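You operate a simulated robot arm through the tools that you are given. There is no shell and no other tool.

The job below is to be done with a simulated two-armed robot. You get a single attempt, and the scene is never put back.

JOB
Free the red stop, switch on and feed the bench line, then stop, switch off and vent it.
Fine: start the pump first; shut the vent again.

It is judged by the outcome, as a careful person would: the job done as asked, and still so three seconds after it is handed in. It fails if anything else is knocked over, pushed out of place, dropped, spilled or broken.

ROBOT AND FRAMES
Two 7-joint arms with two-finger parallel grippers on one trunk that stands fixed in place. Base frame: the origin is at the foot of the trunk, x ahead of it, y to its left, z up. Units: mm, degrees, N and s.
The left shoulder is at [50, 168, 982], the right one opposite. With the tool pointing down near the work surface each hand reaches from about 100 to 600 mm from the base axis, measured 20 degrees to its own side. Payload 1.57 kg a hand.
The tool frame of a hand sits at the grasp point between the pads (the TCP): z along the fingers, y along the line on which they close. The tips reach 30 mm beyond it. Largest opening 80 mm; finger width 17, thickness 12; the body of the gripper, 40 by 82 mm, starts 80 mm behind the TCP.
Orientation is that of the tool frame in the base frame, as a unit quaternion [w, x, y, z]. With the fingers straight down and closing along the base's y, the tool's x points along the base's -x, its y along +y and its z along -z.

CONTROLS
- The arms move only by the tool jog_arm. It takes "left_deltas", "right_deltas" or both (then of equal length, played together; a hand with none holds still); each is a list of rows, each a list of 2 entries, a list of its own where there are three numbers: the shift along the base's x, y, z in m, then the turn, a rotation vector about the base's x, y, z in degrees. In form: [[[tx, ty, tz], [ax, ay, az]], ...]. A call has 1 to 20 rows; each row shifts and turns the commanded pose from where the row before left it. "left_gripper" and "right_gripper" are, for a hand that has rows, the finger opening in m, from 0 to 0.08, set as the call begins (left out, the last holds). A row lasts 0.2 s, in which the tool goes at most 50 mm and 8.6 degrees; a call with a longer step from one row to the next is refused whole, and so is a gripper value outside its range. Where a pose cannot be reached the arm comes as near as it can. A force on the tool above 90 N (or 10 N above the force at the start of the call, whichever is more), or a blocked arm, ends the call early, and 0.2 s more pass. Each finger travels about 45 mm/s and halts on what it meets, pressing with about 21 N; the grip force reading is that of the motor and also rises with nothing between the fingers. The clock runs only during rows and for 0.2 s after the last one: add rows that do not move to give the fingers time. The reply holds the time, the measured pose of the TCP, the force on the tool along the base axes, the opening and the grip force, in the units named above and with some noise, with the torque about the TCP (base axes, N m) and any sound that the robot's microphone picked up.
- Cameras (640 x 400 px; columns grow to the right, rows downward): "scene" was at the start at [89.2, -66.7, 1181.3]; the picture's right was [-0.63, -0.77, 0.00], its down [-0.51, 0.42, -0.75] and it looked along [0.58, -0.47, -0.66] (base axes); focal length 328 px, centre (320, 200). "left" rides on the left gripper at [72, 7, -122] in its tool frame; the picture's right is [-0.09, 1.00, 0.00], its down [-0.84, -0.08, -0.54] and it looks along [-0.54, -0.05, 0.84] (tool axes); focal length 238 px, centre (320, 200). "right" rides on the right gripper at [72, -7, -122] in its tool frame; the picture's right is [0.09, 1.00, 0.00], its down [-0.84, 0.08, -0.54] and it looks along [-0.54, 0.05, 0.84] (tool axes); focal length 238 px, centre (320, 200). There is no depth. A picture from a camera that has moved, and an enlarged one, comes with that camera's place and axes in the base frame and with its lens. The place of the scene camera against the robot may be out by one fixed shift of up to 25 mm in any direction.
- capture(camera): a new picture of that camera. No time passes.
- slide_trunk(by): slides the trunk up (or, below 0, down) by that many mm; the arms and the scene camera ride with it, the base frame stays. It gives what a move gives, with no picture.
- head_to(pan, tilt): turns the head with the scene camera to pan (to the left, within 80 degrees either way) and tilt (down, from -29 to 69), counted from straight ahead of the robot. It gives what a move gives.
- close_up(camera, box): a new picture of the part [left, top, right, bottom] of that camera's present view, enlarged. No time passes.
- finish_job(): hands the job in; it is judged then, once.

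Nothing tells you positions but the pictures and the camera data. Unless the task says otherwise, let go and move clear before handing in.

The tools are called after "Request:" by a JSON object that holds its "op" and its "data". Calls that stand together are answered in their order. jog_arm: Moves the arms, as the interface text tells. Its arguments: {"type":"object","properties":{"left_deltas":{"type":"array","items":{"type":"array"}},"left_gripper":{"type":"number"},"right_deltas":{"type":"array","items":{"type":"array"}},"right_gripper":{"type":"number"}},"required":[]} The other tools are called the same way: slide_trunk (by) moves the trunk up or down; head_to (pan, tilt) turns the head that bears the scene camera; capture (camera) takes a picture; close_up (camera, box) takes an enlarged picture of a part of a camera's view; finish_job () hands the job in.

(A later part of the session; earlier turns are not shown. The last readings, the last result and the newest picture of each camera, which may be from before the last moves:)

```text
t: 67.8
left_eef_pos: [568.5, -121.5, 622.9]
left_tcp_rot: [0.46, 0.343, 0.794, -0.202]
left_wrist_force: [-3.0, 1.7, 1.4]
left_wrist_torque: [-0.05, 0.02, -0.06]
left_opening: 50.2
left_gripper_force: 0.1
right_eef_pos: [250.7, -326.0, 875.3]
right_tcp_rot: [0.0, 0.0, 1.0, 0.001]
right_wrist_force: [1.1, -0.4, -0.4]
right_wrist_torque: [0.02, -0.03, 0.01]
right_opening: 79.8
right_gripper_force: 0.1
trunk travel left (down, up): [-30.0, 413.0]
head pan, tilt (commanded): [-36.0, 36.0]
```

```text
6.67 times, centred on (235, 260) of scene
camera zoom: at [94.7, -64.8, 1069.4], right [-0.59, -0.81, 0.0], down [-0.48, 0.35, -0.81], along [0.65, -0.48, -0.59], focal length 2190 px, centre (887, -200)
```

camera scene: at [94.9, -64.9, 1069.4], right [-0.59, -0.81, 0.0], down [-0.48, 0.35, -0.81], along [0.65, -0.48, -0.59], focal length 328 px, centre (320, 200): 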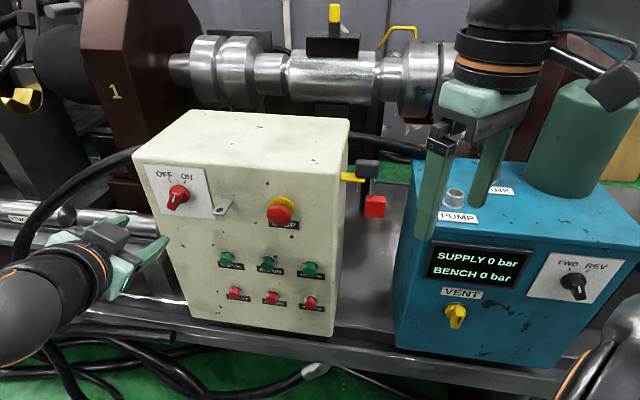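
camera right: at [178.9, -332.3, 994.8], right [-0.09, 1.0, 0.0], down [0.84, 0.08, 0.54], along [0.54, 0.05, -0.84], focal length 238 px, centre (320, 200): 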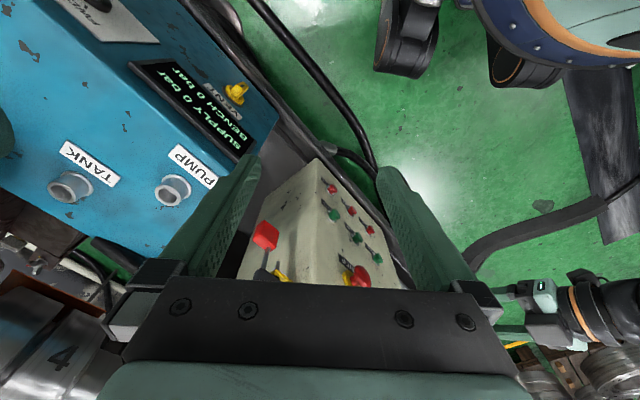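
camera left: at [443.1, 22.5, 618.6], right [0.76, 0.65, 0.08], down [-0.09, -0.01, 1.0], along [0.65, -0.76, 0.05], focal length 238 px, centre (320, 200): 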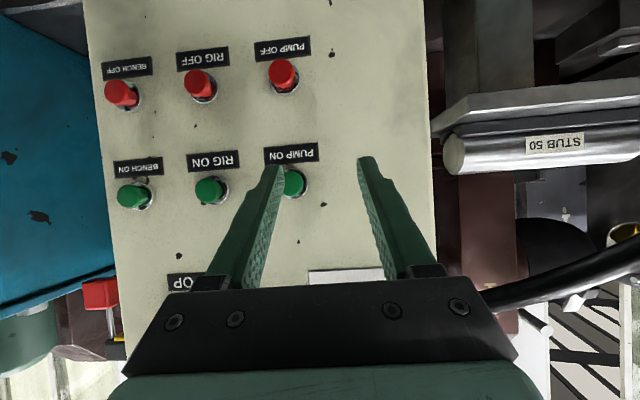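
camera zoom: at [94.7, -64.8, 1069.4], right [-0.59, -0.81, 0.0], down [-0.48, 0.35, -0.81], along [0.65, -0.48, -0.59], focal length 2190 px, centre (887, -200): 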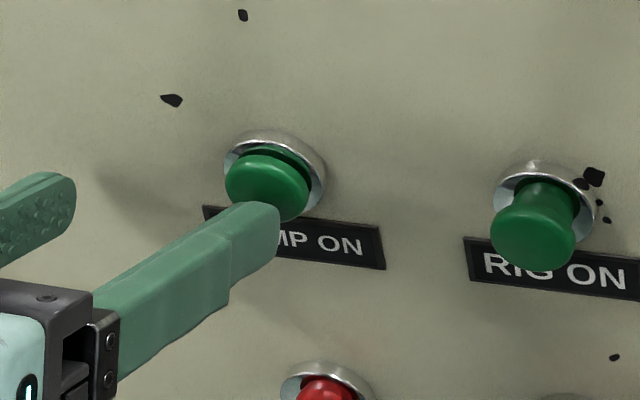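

Request:
{"op": "jog_arm", "data": {"left_deltas": [[[0.0007, -0.0007, 0], [0, 0, 0]], [[0.0007, -0.0007, 0], [0, 0, 0]], [[0.0007, -0.0007, 0], [0, 0, 0]]]}}

Request:
{"op": "jog_arm", "data": {"left_deltas": [[[0.0007, -0.0007, 0], [0, 0, 0]], [[0.0007, -0.0007, 0], [0, 0, 0]]]}}

Request:
{"op": "close_up", "data": {"camera": "scene", "box": [200, 230, 270, 290]}}

Request:
{"op": "close_up", "data": {"camera": "scene", "box": [410, 230, 540, 350]}}

```text
t: 68.6
left_eef_pos: [571.3, -123.6, 623.2]
left_tcp_rot: [0.46, 0.343, 0.794, -0.2]
left_wrist_force: [-9.7, 11.5, 2.5]
left_wrist_torque: [-0.12, 0.15, -0.38]
left_opening: 50.0
left_gripper_force: 0.1
right_eef_pos: [249.2, -325.8, 874.2]
right_tcp_rot: [0.0, 0.0, 1.0, 0.0]
right_wrist_force: [0.7, 0.0, -0.9]
right_wrist_torque: [0.0, 0.04, -0.01]
right_opening: 80.0
right_gripper_force: 0.0
trunk travel left (down, up): [-30.0, 413.0]
head pan, tilt (commanded): [-36.0, 36.0]
```

```text
t: 69.2
left_eef_pos: [571.6, -123.9, 621.2]
left_tcp_rot: [0.46, 0.343, 0.794, -0.201]
left_wrist_force: [-27.3, 28.9, 5.1]
left_wrist_torque: [-0.09, 0.27, -1.06]
left_opening: 50.2
left_gripper_force: 0.3
right_eef_pos: [248.2, -325.6, 874.5]
right_tcp_rot: [0.002, 0.0, 1.0, 0.0]
right_wrist_force: [0.4, -0.2, -0.3]
right_wrist_torque: [-0.03, -0.01, 0.0]
right_opening: 79.9
right_gripper_force: 0.0
trunk travel left (down, up): [-30.0, 413.0]
head pan, tilt (commanded): [-36.0, 36.0]
```

```text
6.67 times, centred on (235, 260) of scene
camera zoom: at [93.3, -63.6, 1069.7], right [-0.59, -0.81, 0.0], down [-0.47, 0.34, -0.81], along [0.66, -0.48, -0.59], focal length 2190 px, centre (887, -200)
```

zoom: 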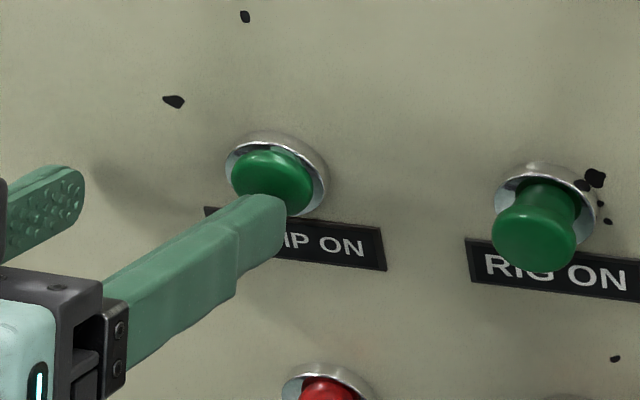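

```text
3.33 times, centred on (475, 290) of scene
camera zoom: at [93.3, -63.6, 1069.7], right [-0.59, -0.81, 0.0], down [-0.47, 0.34, -0.81], along [0.66, -0.48, -0.59], focal length 1095 px, centre (-197, -100)
```

zoom: 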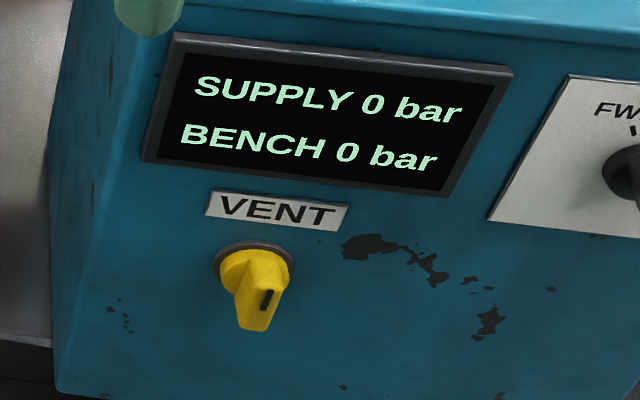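

Same firm end stop, so the button really is fully pressed, yet there's still no supply. I'll release it and look around for anything else that matters, such as an isolator or a hose.

Request:
{"op": "jog_arm", "data": {"left_deltas": [[[-0.0034, 0.0036, 0], [0, 0, 0]], [[-0.0089, 0.0095, 0], [0, 0, 0]], [[-0.0089, 0.0095, 0], [0, 0, 0]], [[-0.0137, 0.0145, 0], [0, 0, 0]], [[-0.0137, 0.0145, 0], [0, 0, 0]], [[0, 0, 0], [0, 0, 0]]]}}

Request:
{"op": "head_to", "data": {"pan": -70, "tilt": 30}}

Request:
{"op": "capture", "data": {"camera": "scene"}}

Request:
{"op": "head_to", "data": {"pan": -40, "tilt": 5}}

Request:
{"op": "capture", "data": {"camera": "scene"}}

Request:
{"op": "head_to", "data": {"pan": 5, "tilt": 20}}

Request:
{"op": "capture", "data": {"camera": "scene"}}

```text
t: 70.6
left_eef_pos: [524.7, -73.9, 621.2]
left_tcp_rot: [0.46, 0.343, 0.794, -0.201]
left_wrist_force: [-0.4, -0.7, 1.0]
left_wrist_torque: [0.02, -0.01, 0.0]
left_opening: 49.9
left_gripper_force: 0.0
right_eef_pos: [250.0, -326.7, 875.0]
right_tcp_rot: [0.0, -0.001, 1.0, 0.0]
right_wrist_force: [0.7, -0.4, 0.0]
right_wrist_torque: [0.0, 0.01, 0.01]
right_opening: 80.2
right_gripper_force: 0.0
trunk travel left (down, up): [-30.0, 413.0]
head pan, tilt (commanded): [-36.0, 36.0]
```

```text
t: 71.6
left_eef_pos: [524.3, -73.4, 621.9]
left_tcp_rot: [0.46, 0.343, 0.794, -0.2]
left_wrist_force: [0.5, -0.2, 0.0]
left_wrist_torque: [-0.02, 0.03, 0.0]
left_opening: 49.8
left_gripper_force: 0.1
right_eef_pos: [251.8, -325.8, 874.5]
right_tcp_rot: [0.0, 0.0, 1.0, 0.001]
right_wrist_force: [0.9, -0.3, 1.1]
right_wrist_torque: [-0.01, -0.05, -0.01]
right_opening: 79.9
right_gripper_force: 0.0
trunk travel left (down, up): [-30.0, 413.0]
head pan, tilt (commanded): [-70.0, 30.0]
```

```text
taken
camera scene: at [55.1, -98.4, 1078.7], right [-0.94, -0.34, 0.0], down [-0.17, 0.47, -0.87], along [0.3, -0.81, -0.5], focal length 328 px, centre (320, 200)
```

scene: 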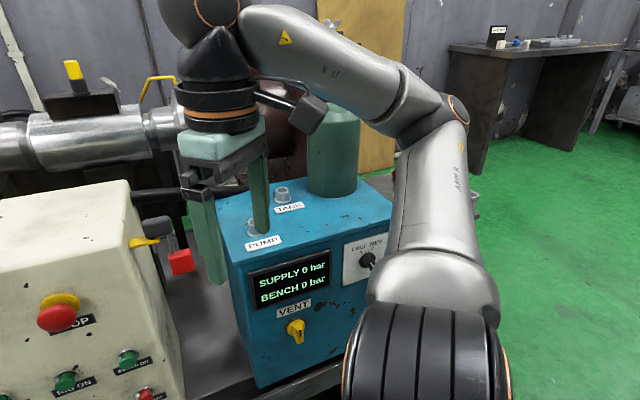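

```text
t: 72.6
left_eef_pos: [525.9, -74.4, 621.6]
left_tcp_rot: [0.461, 0.343, 0.794, -0.201]
left_wrist_force: [0.8, -0.7, 0.0]
left_wrist_torque: [0.01, -0.02, 0.01]
left_opening: 49.8
left_gripper_force: 0.0
right_eef_pos: [249.7, -326.4, 873.1]
right_tcp_rot: [0.0, 0.001, 1.0, 0.0]
right_wrist_force: [0.3, -0.2, 0.2]
right_wrist_torque: [0.0, 0.0, 0.02]
right_opening: 79.9
right_gripper_force: 0.0
trunk travel left (down, up): [-30.0, 413.0]
head pan, tilt (commanded): [-40.0, 5.0]
```

```text
taken
camera scene: at [94.4, -72.6, 1119.0], right [-0.64, -0.77, 0.0], down [-0.07, 0.06, -1.0], along [0.76, -0.64, -0.09], focal length 328 px, centre (320, 200)
```

scene: 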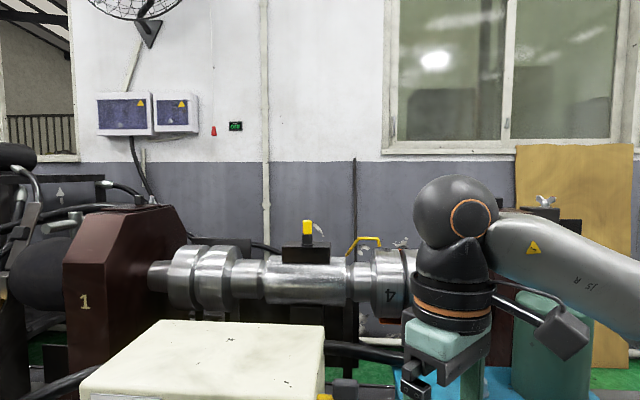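

```text
t: 73.7
left_eef_pos: [523.4, -73.2, 621.0]
left_tcp_rot: [0.461, 0.342, 0.794, -0.2]
left_wrist_force: [-0.5, 0.0, 0.2]
left_wrist_torque: [0.0, 0.0, 0.02]
left_opening: 49.8
left_gripper_force: 0.0
right_eef_pos: [251.2, -326.5, 873.9]
right_tcp_rot: [-0.001, 0.0, 1.0, 0.0]
right_wrist_force: [0.2, 0.1, 0.3]
right_wrist_torque: [0.03, 0.02, 0.04]
right_opening: 80.1
right_gripper_force: 0.0
trunk travel left (down, up): [-30.0, 413.0]
head pan, tilt (commanded): [5.0, 20.0]
```

```text
taken
camera scene: at [116.9, -5.4, 1094.8], right [0.09, -1.0, 0.0], down [-0.34, -0.03, -0.94], along [0.94, 0.08, -0.34], focal length 328 px, centre (320, 200)
```

scene: 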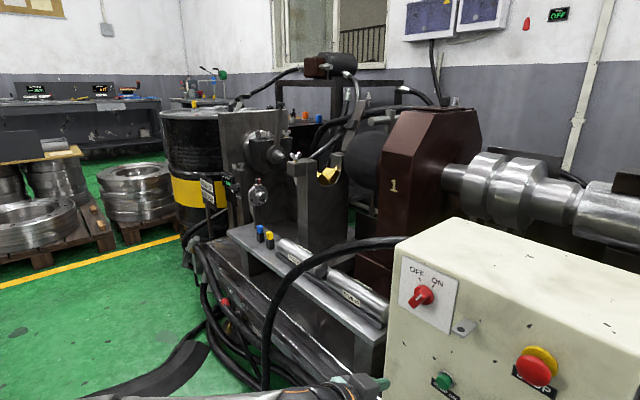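

Request:
{"op": "close_up", "data": {"camera": "scene", "box": [0, 60, 240, 160]}}

Request:
{"op": "close_up", "data": {"camera": "scene", "box": [180, 140, 400, 340]}}

Request:
{"op": "close_up", "data": {"camera": "scene", "box": [380, 0, 640, 120]}}

Request:
{"op": "close_up", "data": {"camera": "scene", "box": [390, 240, 580, 400]}}

```text
2.67 times, centred on (120, 110) of scene
camera zoom: at [116.9, -5.4, 1094.8], right [0.09, -1.0, 0.0], down [-0.34, -0.03, -0.94], along [0.94, 0.08, -0.34], focal length 876 px, centre (853, 440)
```

zoom: 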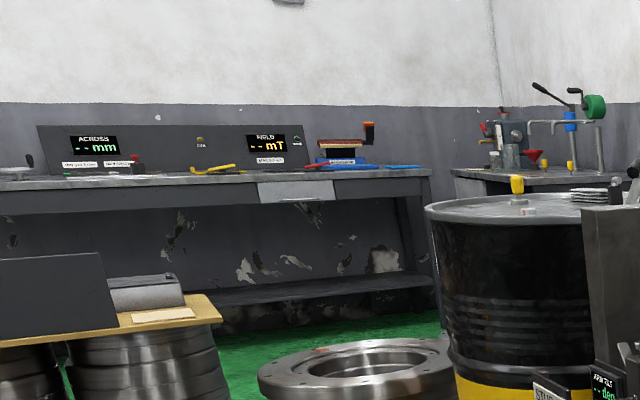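

```text
2.00 times, centred on (290, 240) of scene
camera zoom: at [116.9, -5.4, 1094.8], right [0.09, -1.0, 0.0], down [-0.34, -0.03, -0.94], along [0.94, 0.08, -0.34], focal length 657 px, centre (380, 120)
```

zoom: 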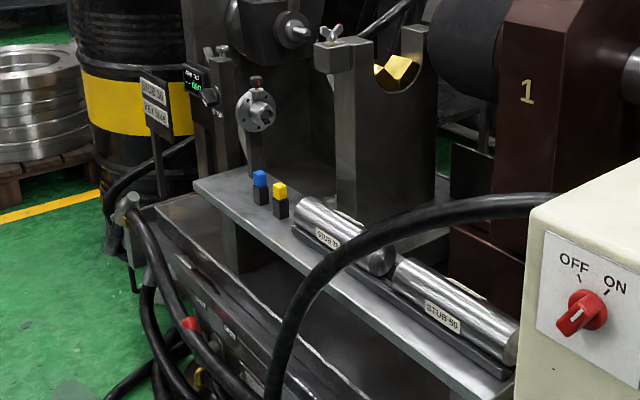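

```text
2.46 times, centred on (510, 60) of scene
camera zoom: at [116.9, -5.4, 1094.8], right [0.09, -1.0, 0.0], down [-0.34, -0.03, -0.94], along [0.94, 0.08, -0.34], focal length 809 px, centre (-148, 545)
```

zoom: 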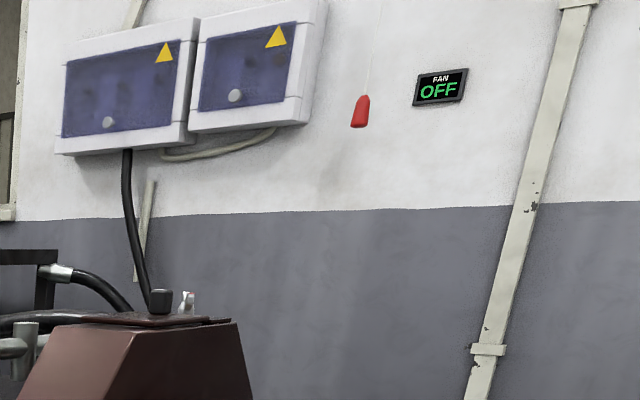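

```text
2.50 times, centred on (485, 320) of scene
camera zoom: at [116.9, -5.4, 1094.8], right [0.09, -1.0, 0.0], down [-0.34, -0.03, -0.94], along [0.94, 0.08, -0.34], focal length 821 px, centre (-92, -100)
```

zoom: 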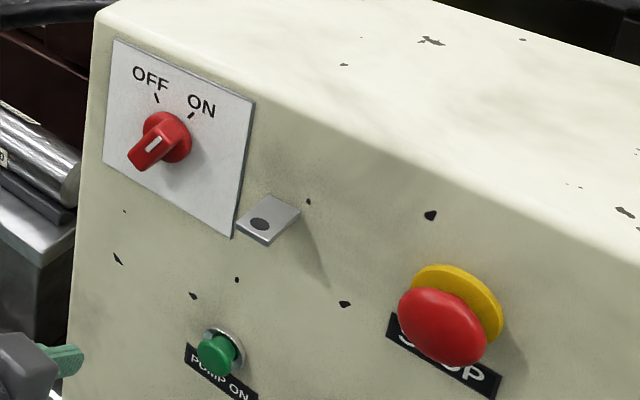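

Request:
{"op": "close_up", "data": {"camera": "scene", "box": [190, 270, 300, 370]}}

Request:
{"op": "head_to", "data": {"pan": 10, "tilt": 45}}

Request:
{"op": "capture", "data": {"camera": "scene"}}

Request:
{"op": "head_to", "data": {"pan": -36, "tilt": 36}}

Request:
{"op": "close_up", "data": {"camera": "scene", "box": [410, 230, 540, 350]}}

```text
4.00 times, centred on (245, 320) of scene
camera zoom: at [116.9, -5.4, 1094.8], right [0.09, -1.0, 0.0], down [-0.34, -0.03, -0.94], along [0.94, 0.08, -0.34], focal length 1314 px, centre (620, -280)
```

zoom: 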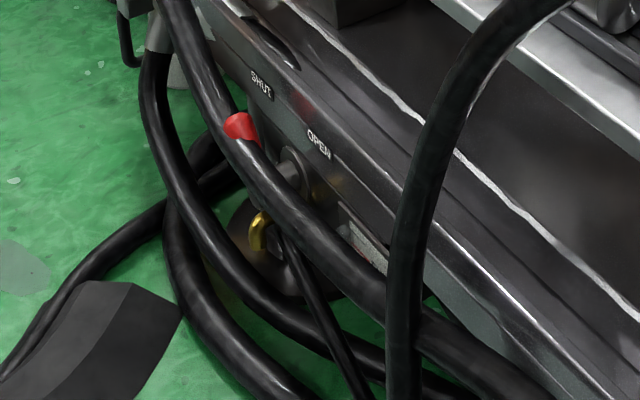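

```text
t: 74.6
left_eef_pos: [523.8, -73.2, 621.8]
left_tcp_rot: [0.46, 0.343, 0.794, -0.2]
left_wrist_force: [-0.7, 0.1, -0.4]
left_wrist_torque: [0.02, 0.02, -0.01]
left_opening: 49.8
left_gripper_force: 0.1
right_eef_pos: [250.9, -326.0, 874.3]
right_tcp_rot: [-0.001, 0.0, 1.0, 0.0]
right_wrist_force: [0.4, -0.1, -0.2]
right_wrist_torque: [0.0, 0.0, -0.02]
right_opening: 80.0
right_gripper_force: 0.1
trunk travel left (down, up): [-30.0, 413.0]
head pan, tilt (commanded): [10.0, 45.0]
```

```text
taken
camera scene: at [104.2, 0.6, 1056.1], right [0.17, -0.98, 0.0], down [-0.7, -0.12, -0.71], along [0.7, 0.12, -0.71], focal length 328 px, centre (320, 200)
```

scene: 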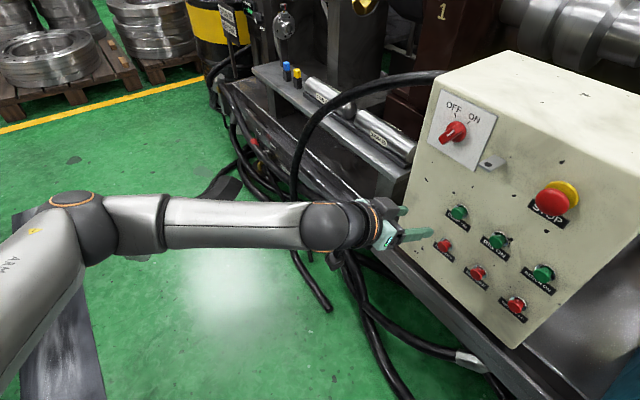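

```text
t: 75.7
left_eef_pos: [523.4, -73.2, 621.6]
left_tcp_rot: [0.461, 0.343, 0.794, -0.2]
left_wrist_force: [-0.4, -0.3, 0.2]
left_wrist_torque: [-0.02, -0.02, 0.02]
left_opening: 50.0
left_gripper_force: 0.0
right_eef_pos: [250.1, -327.3, 874.1]
right_tcp_rot: [0.0, 0.0, 1.0, 0.0]
right_wrist_force: [0.3, 0.2, -0.3]
right_wrist_torque: [0.01, 0.0, -0.01]
right_opening: 80.0
right_gripper_force: 0.0
trunk travel left (down, up): [-30.0, 413.0]
head pan, tilt (commanded): [-36.0, 36.0]
```

```text
3.33 times, centred on (475, 290) of scene
camera zoom: at [94.9, -64.9, 1069.3], right [-0.59, -0.81, 0.0], down [-0.48, 0.35, -0.81], along [0.65, -0.47, -0.59], focal length 1095 px, centre (-197, -100)
```

zoom: 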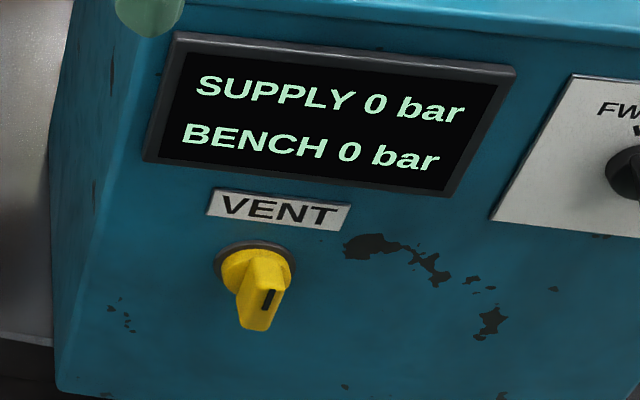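

The SHUT/OPEN valve I noticed is far out of reach and part of another station. I'll press PUMP ON once more and hold it down for a couple of seconds while watching the display.

Request:
{"op": "jog_arm", "data": {"left_deltas": [[[0.0137, -0.0145, 0], [0, 0, 0]], [[0.0137, -0.0145, 0], [0, 0, 0]], [[0.0103, -0.0109, 0], [0, 0, 0]], [[0.0034, -0.0036, 0], [0, 0, 0]], [[0.0034, -0.0036, 0], [0, 0, 0]], [[0.0027, -0.0029, 0], [0, 0, 0]]]}}

Request:
{"op": "jog_arm", "data": {"left_deltas": [[[0.0007, -0.0007, 0], [0, 0, 0]], [[0.0003, -0.0003, 0], [0, 0, 0]], [[0, 0, 0], [0, 0, 0]], [[0, 0, 0], [0, 0, 0]], [[0, 0, 0], [0, 0, 0]], [[0, 0, 0], [0, 0, 0]], [[0, 0, 0], [0, 0, 0]], [[0, 0, 0], [0, 0, 0]], [[0, 0, 0], [0, 0, 0]], [[0, 0, 0], [0, 0, 0]]]}}

Request:
{"op": "close_up", "data": {"camera": "scene", "box": [200, 230, 270, 290]}}

Request:
{"op": "close_up", "data": {"camera": "scene", "box": [410, 230, 540, 350]}}

```text
t: 77.1
left_eef_pos: [571.1, -124.4, 621.4]
left_tcp_rot: [0.459, 0.343, 0.794, -0.2]
left_wrist_force: [-8.8, 10.0, 1.6]
left_wrist_torque: [-0.04, 0.12, -0.32]
left_opening: 49.6
left_gripper_force: 0.1
right_eef_pos: [250.1, -326.5, 874.4]
right_tcp_rot: [0.0, 0.0, 1.0, 0.0]
right_wrist_force: [-0.4, 0.7, -0.1]
right_wrist_torque: [-0.01, 0.0, 0.02]
right_opening: 80.1
right_gripper_force: 0.1
trunk travel left (down, up): [-30.0, 413.0]
head pan, tilt (commanded): [-36.0, 36.0]
```

```text
t: 79.3
left_eef_pos: [571.8, -123.2, 622.9]
left_tcp_rot: [0.46, 0.343, 0.794, -0.2]
left_wrist_force: [-30.2, 31.8, 0.1]
left_wrist_torque: [0.24, 0.2, -1.13]
left_opening: 49.6
left_gripper_force: 0.0
right_eef_pos: [248.6, -324.8, 875.5]
right_tcp_rot: [0.001, 0.0, 1.0, -0.001]
right_wrist_force: [0.1, 0.2, 0.3]
right_wrist_torque: [0.0, 0.01, 0.0]
right_opening: 79.7
right_gripper_force: 0.0
trunk travel left (down, up): [-30.0, 413.0]
head pan, tilt (commanded): [-36.0, 36.0]
```

```text
6.67 times, centred on (235, 260) of scene
camera zoom: at [93.7, -63.6, 1069.6], right [-0.59, -0.81, 0.0], down [-0.47, 0.34, -0.81], along [0.66, -0.48, -0.59], focal length 2190 px, centre (887, -200)
```

zoom: 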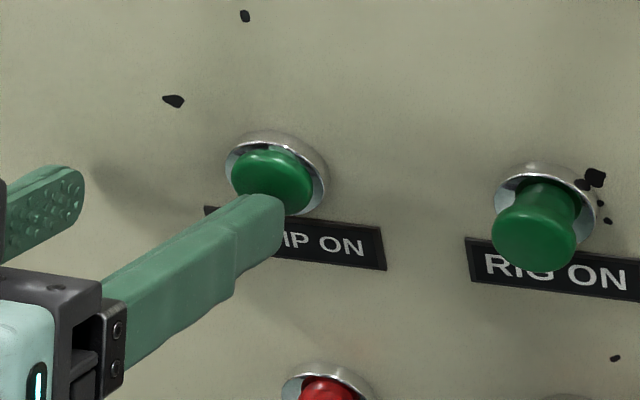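

```text
3.33 times, centred on (475, 290) of scene
camera zoom: at [93.7, -63.6, 1069.6], right [-0.59, -0.81, 0.0], down [-0.47, 0.34, -0.81], along [0.66, -0.48, -0.59], focal length 1095 px, centre (-197, -100)
```

zoom: 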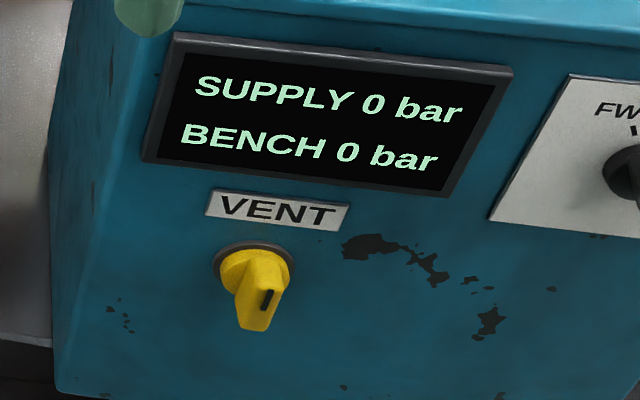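

Holding it makes no difference. Before guessing, I want a close look at the blue unit, especially the vent, so I'll release the button with the left hand and swing the right hand's camera round toward it.

Request:
{"op": "jog_arm", "data": {"left_deltas": [[[-0.0034, 0.0036, 0], [0, 0, 0]], [[-0.0089, 0.0095, 0], [0, 0, 0]], [[-0.0089, 0.0095, 0], [0, 0, 0]], [[-0.0137, 0.0145, 0], [0, 0, 0]], [[-0.0137, 0.0145, 0], [0, 0, 0]], [[-0.0137, 0.0145, 0], [0, 0, 0]], [[0, 0, 0], [0, 0, 0]]]}}

Request:
{"op": "jog_arm", "data": {"right_deltas": [[[-0.005, 0.0, -0.005], [0, 0, -7.8]], [[-0.005, 0.0, -0.005], [0, 0, -7.8]], [[-0.005, 0.0, -0.005], [0, 0, -7.8]], [[-0.005, 0.0, -0.005], [0, 0, -7.8]], [[-0.005, 0.0, -0.01], [-3.86, -6.43, 0]], [[-0.005, 0.0, -0.01], [-3.86, -6.43, 0]], [[-0.005, 0.0, -0.01], [-3.86, -6.43, 0]], [[-0.005, 0.0, -0.01], [-3.86, -6.43, 0]], [[0, 0, 0], [0, 0, 0]]]}}

Request:
{"op": "capture", "data": {"camera": "right"}}

Request:
{"op": "capture", "data": {"camera": "scene"}}

```text
t: 80.9
left_eef_pos: [509.7, -58.8, 622.0]
left_tcp_rot: [0.461, 0.342, 0.794, -0.2]
left_wrist_force: [-0.5, 0.4, 0.1]
left_wrist_torque: [-0.03, 0.04, -0.02]
left_opening: 50.1
left_gripper_force: 0.0
right_eef_pos: [250.6, -325.8, 874.8]
right_tcp_rot: [-0.001, -0.001, 1.0, 0.0]
right_wrist_force: [0.1, -0.4, 0.2]
right_wrist_torque: [-0.03, 0.01, -0.01]
right_opening: 80.0
right_gripper_force: 0.0
trunk travel left (down, up): [-30.0, 413.0]
head pan, tilt (commanded): [-36.0, 36.0]
```

```text
t: 82.9
left_eef_pos: [510.3, -58.7, 622.4]
left_tcp_rot: [0.461, 0.342, 0.794, -0.2]
left_wrist_force: [1.1, 0.0, 0.4]
left_wrist_torque: [-0.02, -0.01, -0.01]
left_opening: 50.1
left_gripper_force: 0.1
right_eef_pos: [248.7, -331.0, 862.2]
right_tcp_rot: [0.249, 0.26, 0.93, -0.069]
right_wrist_force: [-0.6, -0.5, 0.3]
right_wrist_torque: [-0.01, 0.02, -0.02]
right_opening: 80.3
right_gripper_force: 0.0
right hand out of reach, approached as far as the arm can: row 3, 7, 8
trunk travel left (down, up): [-30.0, 413.0]
head pan, tilt (commanded): [-36.0, 36.0]
```

```text
taken
camera right: at [141.5, -273.5, 930.7], right [0.45, 0.89, -0.04], down [0.43, -0.17, 0.89], along [0.79, -0.42, -0.46], focal length 238 px, centre (320, 200)
```

right: 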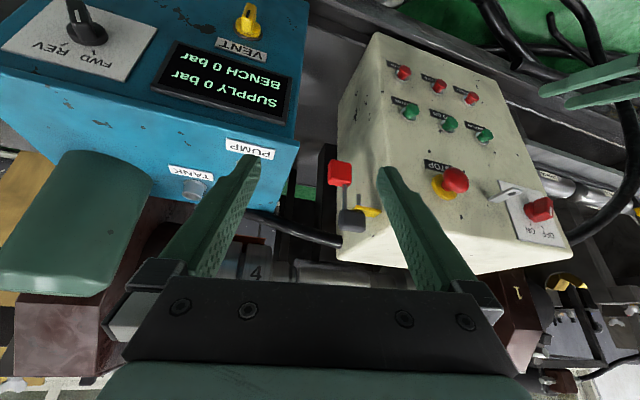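

```text
taken
camera scene: at [94.9, -64.9, 1069.3], right [-0.59, -0.81, 0.0], down [-0.48, 0.35, -0.81], along [0.65, -0.48, -0.59], focal length 328 px, centre (320, 200)
```

scene: 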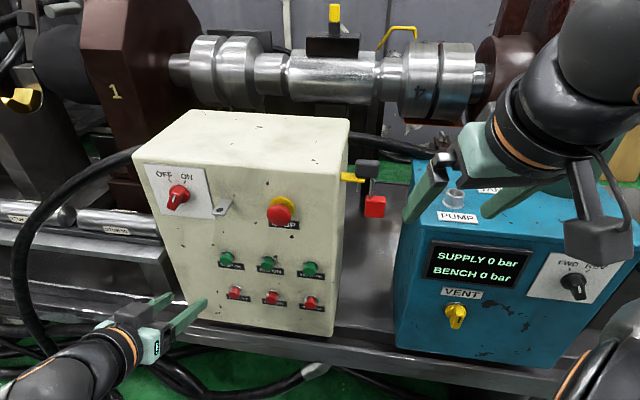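

Request:
{"op": "close_up", "data": {"camera": "right", "box": [210, 0, 300, 70]}}

Request:
{"op": "close_up", "data": {"camera": "right", "box": [20, 0, 140, 80]}}

Request:
{"op": "close_up", "data": {"camera": "right", "box": [300, 140, 400, 250]}}

Request:
{"op": "close_up", "data": {"camera": "right", "box": [380, 50, 580, 250]}}

Request:
{"op": "close_up", "data": {"camera": "right", "box": [130, 120, 300, 220]}}

```text
5.71 times, centred on (255, 35) of right
camera zoom: at [141.5, -273.5, 930.7], right [0.45, 0.89, -0.04], down [0.43, -0.17, 0.89], along [0.79, -0.42, -0.46], focal length 1362 px, centre (691, 1143)
```

zoom: 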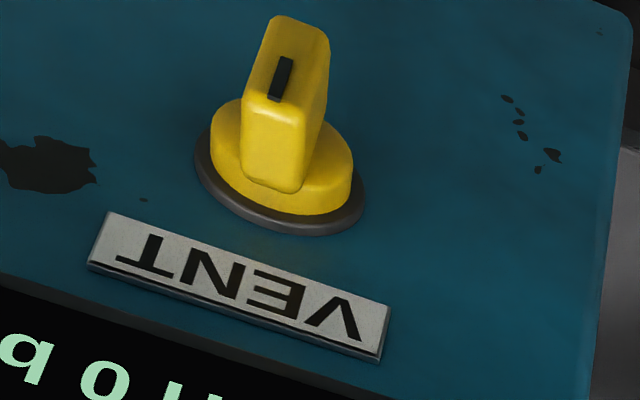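

```text
5.00 times, centred on (80, 40) of right
camera zoom: at [141.5, -273.5, 930.7], right [0.45, 0.89, -0.04], down [0.43, -0.17, 0.89], along [0.79, -0.42, -0.46], focal length 1192 px, centre (1520, 1000)
```

zoom: 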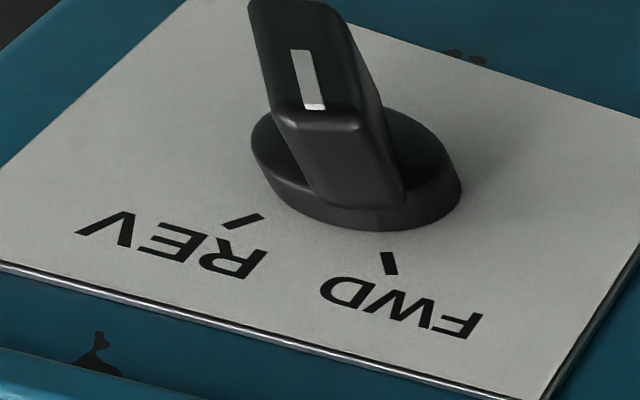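

```text
3.64 times, centred on (350, 195) of right
camera zoom: at [141.5, -273.5, 930.7], right [0.45, 0.89, -0.04], down [0.43, -0.17, 0.89], along [0.79, -0.42, -0.46], focal length 867 px, centre (211, 218)
```

zoom: 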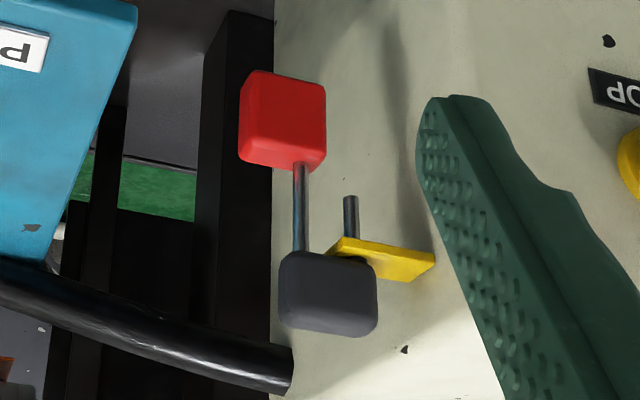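

```text
2.00 times, centred on (480, 150) of right
camera zoom: at [141.5, -273.5, 930.7], right [0.45, 0.89, -0.04], down [0.43, -0.17, 0.89], along [0.79, -0.42, -0.46], focal length 477 px, centre (0, 300)
```

zoom: 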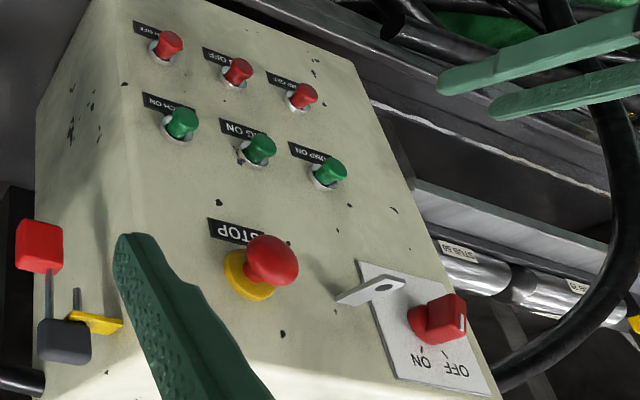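

```text
3.76 times, centred on (215, 170) of right
camera zoom: at [141.5, -273.5, 930.7], right [0.45, 0.89, -0.04], down [0.43, -0.17, 0.89], along [0.79, -0.42, -0.46], focal length 897 px, centre (715, 313)
```

zoom: 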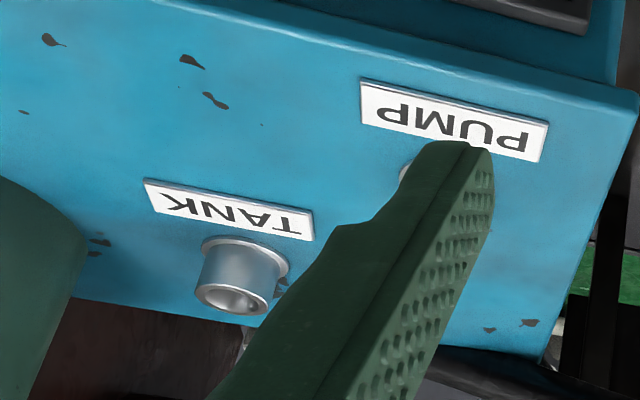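

The vent's pointer is down, FWD/REV is at FWD, and the stop is clearly out. I noticed something red on the bench to the right of the blue unit, so I'll look that way in case another control matters.

Request:
{"op": "head_to", "data": {"pan": -55, "tilt": 25}}

Request:
{"op": "capture", "data": {"camera": "scene"}}

Request:
{"op": "head_to", "data": {"pan": -78, "tilt": 35}}

Request:
{"op": "capture", "data": {"camera": "scene"}}

```text
t: 83.8
left_eef_pos: [509.8, -56.4, 621.3]
left_tcp_rot: [0.46, 0.342, 0.794, -0.2]
left_wrist_force: [0.2, -0.2, 0.7]
left_wrist_torque: [0.03, -0.03, -0.04]
left_opening: 49.8
left_gripper_force: 0.1
right_eef_pos: [250.0, -332.1, 862.0]
right_tcp_rot: [0.249, 0.259, 0.931, -0.068]
right_wrist_force: [0.0, 0.1, 0.4]
right_wrist_torque: [0.02, 0.01, 0.01]
right_opening: 80.1
right_gripper_force: 0.1
trunk travel left (down, up): [-30.0, 413.0]
head pan, tilt (commanded): [-55.0, 25.0]
```

```text
taken
camera scene: at [77.0, -88.9, 1086.6], right [-0.82, -0.57, 0.0], down [-0.24, 0.35, -0.91], along [0.52, -0.74, -0.42], focal length 328 px, centre (320, 200)
```

scene: 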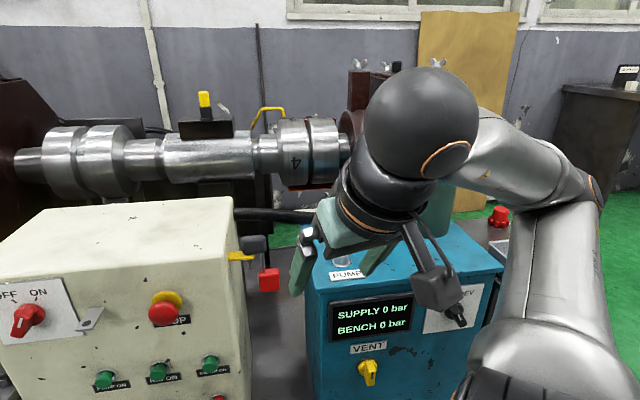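

```text
t: 84.6
left_eef_pos: [510.2, -59.2, 622.5]
left_tcp_rot: [0.46, 0.343, 0.794, -0.2]
left_wrist_force: [0.5, -0.1, -0.1]
left_wrist_torque: [-0.01, -0.02, -0.01]
left_opening: 50.0
left_gripper_force: 0.1
right_eef_pos: [249.9, -333.1, 862.2]
right_tcp_rot: [0.249, 0.258, 0.931, -0.068]
right_wrist_force: [-0.7, 0.8, 0.0]
right_wrist_torque: [0.02, 0.02, -0.02]
right_opening: 80.1
right_gripper_force: 0.0
trunk travel left (down, up): [-30.0, 413.0]
head pan, tilt (commanded): [-78.0, 35.0]
```

```text
taken
camera scene: at [42.5, -99.6, 1070.9], right [-0.98, -0.21, 0.0], down [-0.12, 0.56, -0.82], along [0.17, -0.8, -0.57], focal length 328 px, centre (320, 200)
```

scene: 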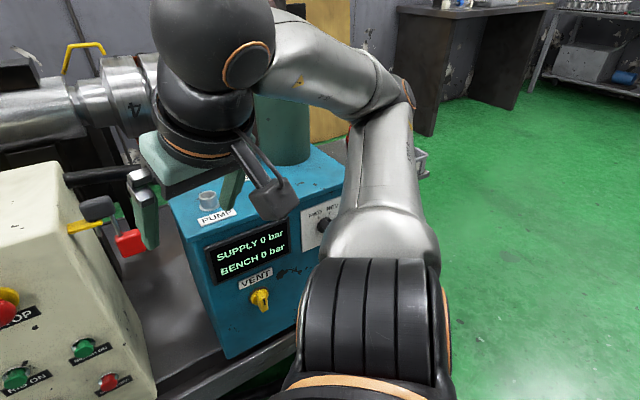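

Request:
{"op": "head_to", "data": {"pan": -55, "tilt": 25}}

Request:
{"op": "close_up", "data": {"camera": "scene", "box": [460, 180, 560, 260]}}

Request:
{"op": "close_up", "data": {"camera": "scene", "box": [180, 60, 360, 240]}}

Request:
{"op": "close_up", "data": {"camera": "scene", "box": [0, 260, 260, 400]}}

```text
t: 85.5
left_eef_pos: [510.3, -58.6, 622.5]
left_tcp_rot: [0.462, 0.342, 0.794, -0.2]
left_wrist_force: [0.4, 0.4, -0.5]
left_wrist_torque: [-0.03, -0.01, 0.02]
left_opening: 50.1
left_gripper_force: 0.1
right_eef_pos: [250.4, -332.0, 862.8]
right_tcp_rot: [0.248, 0.259, 0.931, -0.068]
right_wrist_force: [-0.3, 0.2, -0.8]
right_wrist_torque: [-0.01, -0.03, -0.02]
right_opening: 79.7
right_gripper_force: 0.1
trunk travel left (down, up): [-30.0, 413.0]
head pan, tilt (commanded): [-55.0, 25.0]
```

```text
5.00 times, centred on (510, 220) of scene
camera zoom: at [76.9, -89.0, 1086.6], right [-0.82, -0.57, 0.0], down [-0.24, 0.35, -0.91], along [0.52, -0.74, -0.42], focal length 1643 px, centre (-630, 100)
```

zoom: 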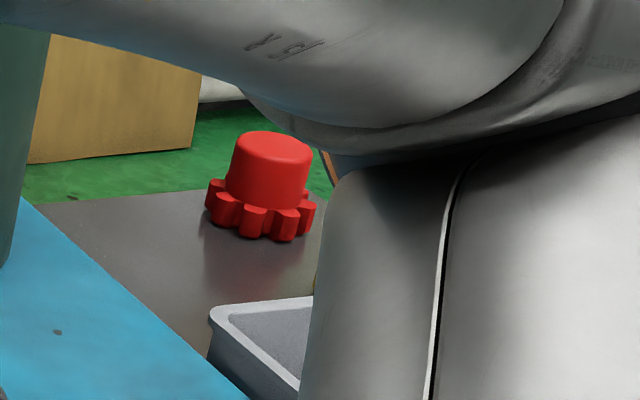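

```text
2.22 times, centred on (270, 150) of scene
camera zoom: at [76.9, -89.0, 1086.6], right [-0.82, -0.57, 0.0], down [-0.24, 0.35, -0.91], along [0.52, -0.74, -0.42], focal length 730 px, centre (431, 311)
```

zoom: 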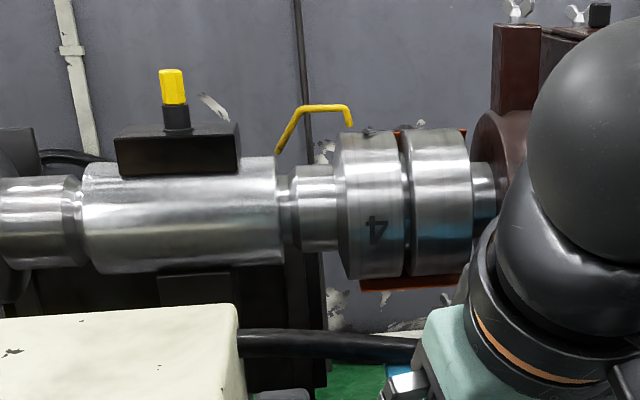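

```text
2.46 times, centred on (130, 330) of scene
camera zoom: at [76.9, -89.0, 1086.6], right [-0.82, -0.57, 0.0], down [-0.24, 0.35, -0.91], along [0.52, -0.74, -0.42], focal length 809 px, centre (788, -120)
```

zoom: 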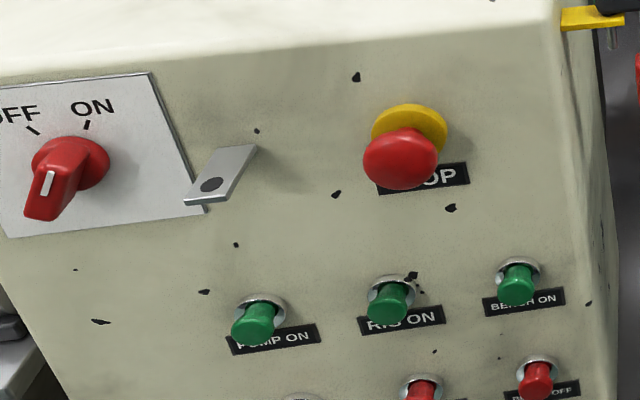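

Nothing else here needs operating. My main doubt is the stop: I may have pulled it out against its latch before twisting it far enough to release it electrically. I'll go back to it, grip it in its out position and twist it clockwise properly.

Request:
{"op": "jog_arm", "data": {"left_deltas": [[[-0.01625, -0.01695, 0.0222], [0, 0, 0]], [[-0.01625, -0.01695, 0.0222], [-3.43, 3.64, 0]], [[-0.01625, -0.01695, 0.0222], [-3.43, 3.64, 0]], [[-0.01625, -0.01695, 0.0222], [-3.43, 3.64, 0]], [[-0.01625, -0.01695, 0.0222], [-3.43, 3.64, 0]], [[-0.01625, -0.01695, 0.0222], [0, 0, 0]], [[0, 0, 0], [0, 0, 0]]], "left_gripper": 0.08}}

Request:
{"op": "head_to", "data": {"pan": -36, "tilt": 36}}

Request:
{"op": "capture", "data": {"camera": "left"}}

Request:
{"op": "capture", "data": {"camera": "scene"}}

```text
t: 87.1
left_eef_pos: [411.7, -160.3, 755.8]
left_tcp_rot: [0.393, 0.257, 0.816, -0.337]
left_wrist_force: [-0.2, -0.9, -0.3]
left_wrist_torque: [0.02, -0.01, 0.0]
left_opening: 80.3
left_gripper_force: 0.0
right_eef_pos: [251.5, -333.2, 862.1]
right_tcp_rot: [0.249, 0.259, 0.931, -0.068]
right_wrist_force: [-0.2, -0.1, -0.2]
right_wrist_torque: [0.0, 0.01, -0.02]
right_opening: 79.9
right_gripper_force: 0.0
trunk travel left (down, up): [-30.0, 413.0]
head pan, tilt (commanded): [-55.0, 25.0]
```

```text
t: 87.9
left_eef_pos: [413.7, -160.0, 754.5]
left_tcp_rot: [0.394, 0.257, 0.816, -0.335]
left_wrist_force: [-0.8, -0.1, 0.0]
left_wrist_torque: [-0.02, 0.02, -0.01]
left_opening: 80.2
left_gripper_force: 0.1
right_eef_pos: [250.4, -333.2, 862.1]
right_tcp_rot: [0.248, 0.26, 0.931, -0.069]
right_wrist_force: [0.4, -0.1, 0.2]
right_wrist_torque: [-0.01, 0.0, -0.01]
right_opening: 80.1
right_gripper_force: 0.0
trunk travel left (down, up): [-30.0, 413.0]
head pan, tilt (commanded): [-36.0, 36.0]
```

```text
taken
camera left: at [320.8, -53.0, 749.3], right [0.73, 0.63, -0.27], down [0.16, 0.23, 0.96], along [0.66, -0.75, 0.07], focal length 238 px, centre (320, 200)
```

left: 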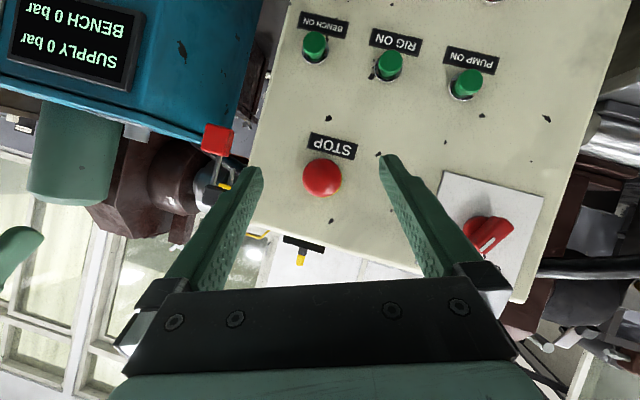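

```text
taken
camera scene: at [94.9, -65.0, 1069.4], right [-0.59, -0.81, 0.0], down [-0.48, 0.35, -0.81], along [0.65, -0.48, -0.59], focal length 328 px, centre (320, 200)
```

scene: 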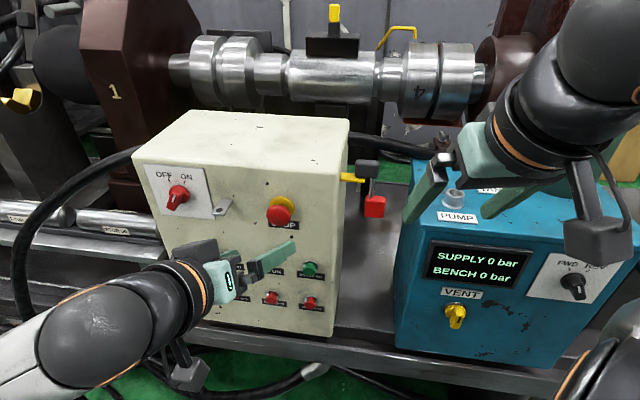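

Request:
{"op": "jog_arm", "data": {"left_deltas": [[[0.00904, -0.00958, 0], [0, 0, 0]], [[0.00904, -0.00958, 0], [0, 0, 0]], [[0.00904, -0.00958, 0], [0, 0, 0]], [[0.00904, -0.00958, 0], [0, 0, 0]], [[0.00904, -0.00958, 0], [0, 0, 0]], [[0.00904, -0.00958, 0], [0, 0, 0]], [[0, 0, 0], [0, 0, 0]]]}}

Request:
{"op": "jog_arm", "data": {"left_deltas": [[[0, 0, 0], [0, 0, 0]], [[0, 0, 0], [0, 0, 0]], [[0, 0, 0], [0, 0, 0]], [[0, 0, 0], [0, 0, 0]], [[0, 0, 0], [0, 0, 0]]], "left_gripper": 0.02}}

Request:
{"op": "close_up", "data": {"camera": "scene", "box": [240, 170, 340, 240]}}

Request:
{"op": "capture", "data": {"camera": "left"}}

```text
t: 89.5
left_eef_pos: [467.6, -218.4, 754.2]
left_tcp_rot: [0.393, 0.258, 0.816, -0.336]
left_wrist_force: [-0.3, -0.5, 0.1]
left_wrist_torque: [-0.02, 0.0, -0.01]
left_opening: 79.7
left_gripper_force: 0.1
right_eef_pos: [250.1, -332.2, 861.6]
right_tcp_rot: [0.249, 0.259, 0.931, -0.068]
right_wrist_force: [-1.4, -0.4, 0.6]
right_wrist_torque: [0.0, 0.03, 0.03]
right_opening: 80.1
right_gripper_force: 0.0
trunk travel left (down, up): [-30.0, 413.0]
head pan, tilt (commanded): [-36.0, 36.0]
```

```text
t: 90.7
left_eef_pos: [464.9, -218.7, 755.2]
left_tcp_rot: [0.394, 0.258, 0.816, -0.336]
left_wrist_force: [-5.5, -7.5, 2.2]
left_wrist_torque: [0.05, -0.03, 0.12]
left_opening: 38.8
left_gripper_force: 37.5
right_eef_pos: [248.7, -333.2, 863.2]
right_tcp_rot: [0.249, 0.26, 0.931, -0.069]
right_wrist_force: [0.1, -0.6, 0.5]
right_wrist_torque: [-0.01, 0.01, -0.02]
right_opening: 79.8
right_gripper_force: 0.1
trunk travel left (down, up): [-30.0, 413.0]
head pan, tilt (commanded): [-36.0, 36.0]
```

```text
5.71 times, centred on (290, 205) of scene
camera zoom: at [94.5, -65.3, 1069.4], right [-0.59, -0.81, 0.0], down [-0.48, 0.35, -0.81], along [0.65, -0.48, -0.59], focal length 1877 px, centre (491, 171)
```

zoom: 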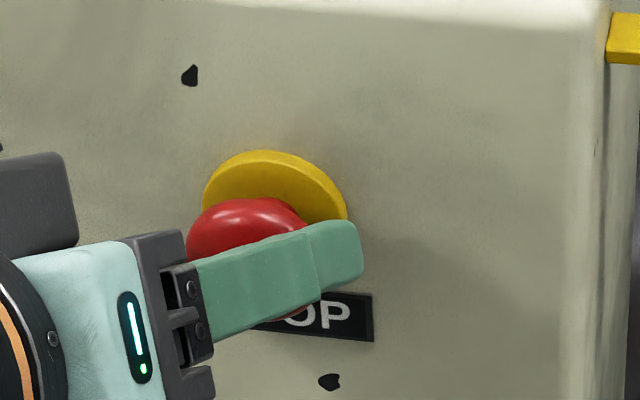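

```text
taken
camera left: at [373.5, -111.2, 749.3], right [0.73, 0.62, -0.27], down [0.16, 0.23, 0.96], along [0.66, -0.75, 0.07], focal length 238 px, centre (320, 200)
```

left: 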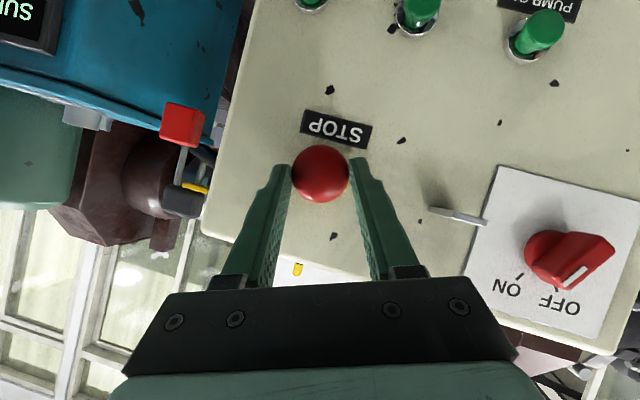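

Request:
{"op": "close_up", "data": {"camera": "left", "box": [460, 160, 640, 340]}}

Request:
{"op": "close_up", "data": {"camera": "scene", "box": [140, 155, 230, 225]}}

```text
2.22 times, centred on (550, 250) of left
camera zoom: at [373.5, -111.2, 749.3], right [0.73, 0.62, -0.27], down [0.16, 0.23, 0.96], along [0.66, -0.75, 0.07], focal length 530 px, centre (-191, 89)
```

zoom: 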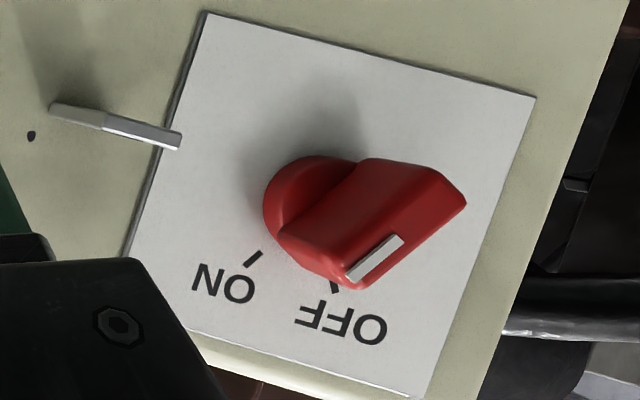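

```text
5.71 times, centred on (185, 190) of scene
camera zoom: at [94.5, -65.3, 1069.4], right [-0.59, -0.81, 0.0], down [-0.48, 0.35, -0.81], along [0.65, -0.48, -0.59], focal length 1877 px, centre (1091, 257)
```

zoom: 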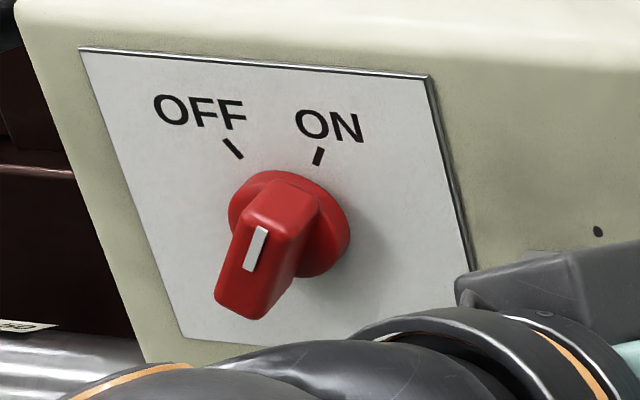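

The switch is definitely at ON. Now I'll twist the gripped stop clockwise in stages and read the torque.

Request:
{"op": "jog_arm", "data": {"left_deltas": [[[-0.00111, -0.00105, 0.0004], [5.147, -5.456, 0]], [[-0.00114, -0.00107, 0.0002], [5.147, -5.456, 0]], [[-0.00114, -0.00107, 0.0], [5.147, -5.456, 0]]]}}

Request:
{"op": "jog_arm", "data": {"left_deltas": [[[-0.00113, -0.00106, -0.0002], [5.147, -5.456, 0]], [[-0.0011, -0.00104, -0.0004], [5.147, -5.456, 0]], [[-0.00106, -0.001, -0.0006], [5.147, -5.456, 0]]]}}

Request:
{"op": "jog_arm", "data": {"left_deltas": [[[-0.001, -0.00094, -0.0008], [5.147, -5.456, 0]], [[-0.00092, -0.00087, -0.00095], [5.147, -5.456, 0]], [[-0.00083, -0.00078, -0.0011], [5.147, -5.456, 0]]]}}

Request:
{"op": "close_up", "data": {"camera": "scene", "box": [240, 170, 340, 240]}}

Request:
{"op": "close_up", "data": {"camera": "scene", "box": [410, 230, 540, 350]}}

```text
t: 91.5
left_eef_pos: [461.5, -221.5, 757.2]
left_tcp_rot: [0.469, 0.354, 0.788, -0.183]
left_wrist_force: [-7.4, -7.4, 5.0]
left_wrist_torque: [-0.3, 0.68, 0.28]
left_opening: 39.1
left_gripper_force: 44.9
right_eef_pos: [249.5, -333.2, 862.6]
right_tcp_rot: [0.249, 0.259, 0.931, -0.068]
right_wrist_force: [0.4, -0.1, 0.0]
right_wrist_torque: [0.0, 0.03, 0.02]
right_opening: 79.8
right_gripper_force: 0.0
trunk travel left (down, up): [-30.0, 413.0]
head pan, tilt (commanded): [-36.0, 36.0]
```

```text
t: 92.3
left_eef_pos: [460.4, -224.0, 753.2]
left_tcp_rot: [0.523, 0.435, 0.733, -0.023]
left_wrist_force: [-6.2, -5.6, -5.7]
left_wrist_torque: [-0.51, 0.82, 0.49]
left_opening: 39.4
left_gripper_force: 45.4
right_eef_pos: [249.3, -331.9, 861.8]
right_tcp_rot: [0.249, 0.26, 0.93, -0.069]
right_wrist_force: [0.5, 0.1, -0.2]
right_wrist_torque: [-0.02, -0.02, -0.01]
right_opening: 80.0
right_gripper_force: 0.1
trunk travel left (down, up): [-30.0, 413.0]
head pan, tilt (commanded): [-36.0, 36.0]
```

```text
t: 93.1
left_eef_pos: [456.4, -227.1, 752.7]
left_tcp_rot: [0.56, 0.5, 0.647, 0.136]
left_wrist_force: [-5.8, -7.0, -1.3]
left_wrist_torque: [-0.91, 0.65, 0.26]
left_opening: 38.3
left_gripper_force: 43.9
right_eef_pos: [249.5, -333.2, 861.5]
right_tcp_rot: [0.248, 0.26, 0.931, -0.069]
right_wrist_force: [-0.3, 0.5, -0.2]
right_wrist_torque: [0.03, 0.01, -0.01]
right_opening: 79.9
right_gripper_force: 0.1
trunk travel left (down, up): [-30.0, 413.0]
head pan, tilt (commanded): [-36.0, 36.0]
```

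```text
5.71 times, centred on (290, 205) of scene
camera zoom: at [94.8, -65.2, 1069.4], right [-0.59, -0.81, 0.0], down [-0.48, 0.35, -0.81], along [0.65, -0.48, -0.59], focal length 1877 px, centre (491, 171)
```

zoom: 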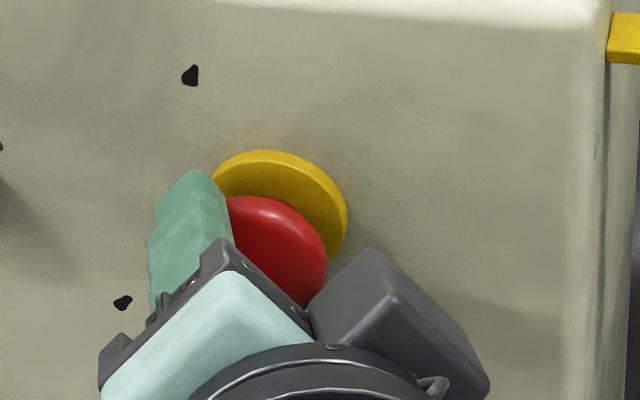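

```text
3.33 times, centred on (475, 290) of scene
camera zoom: at [94.8, -65.2, 1069.4], right [-0.59, -0.81, 0.0], down [-0.48, 0.35, -0.81], along [0.65, -0.48, -0.59], focal length 1095 px, centre (-197, -100)
```

zoom: 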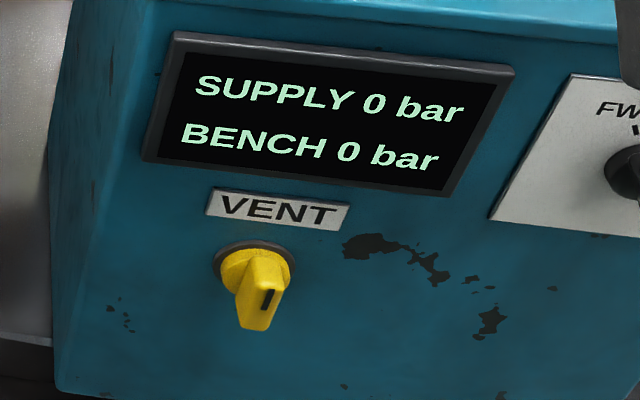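

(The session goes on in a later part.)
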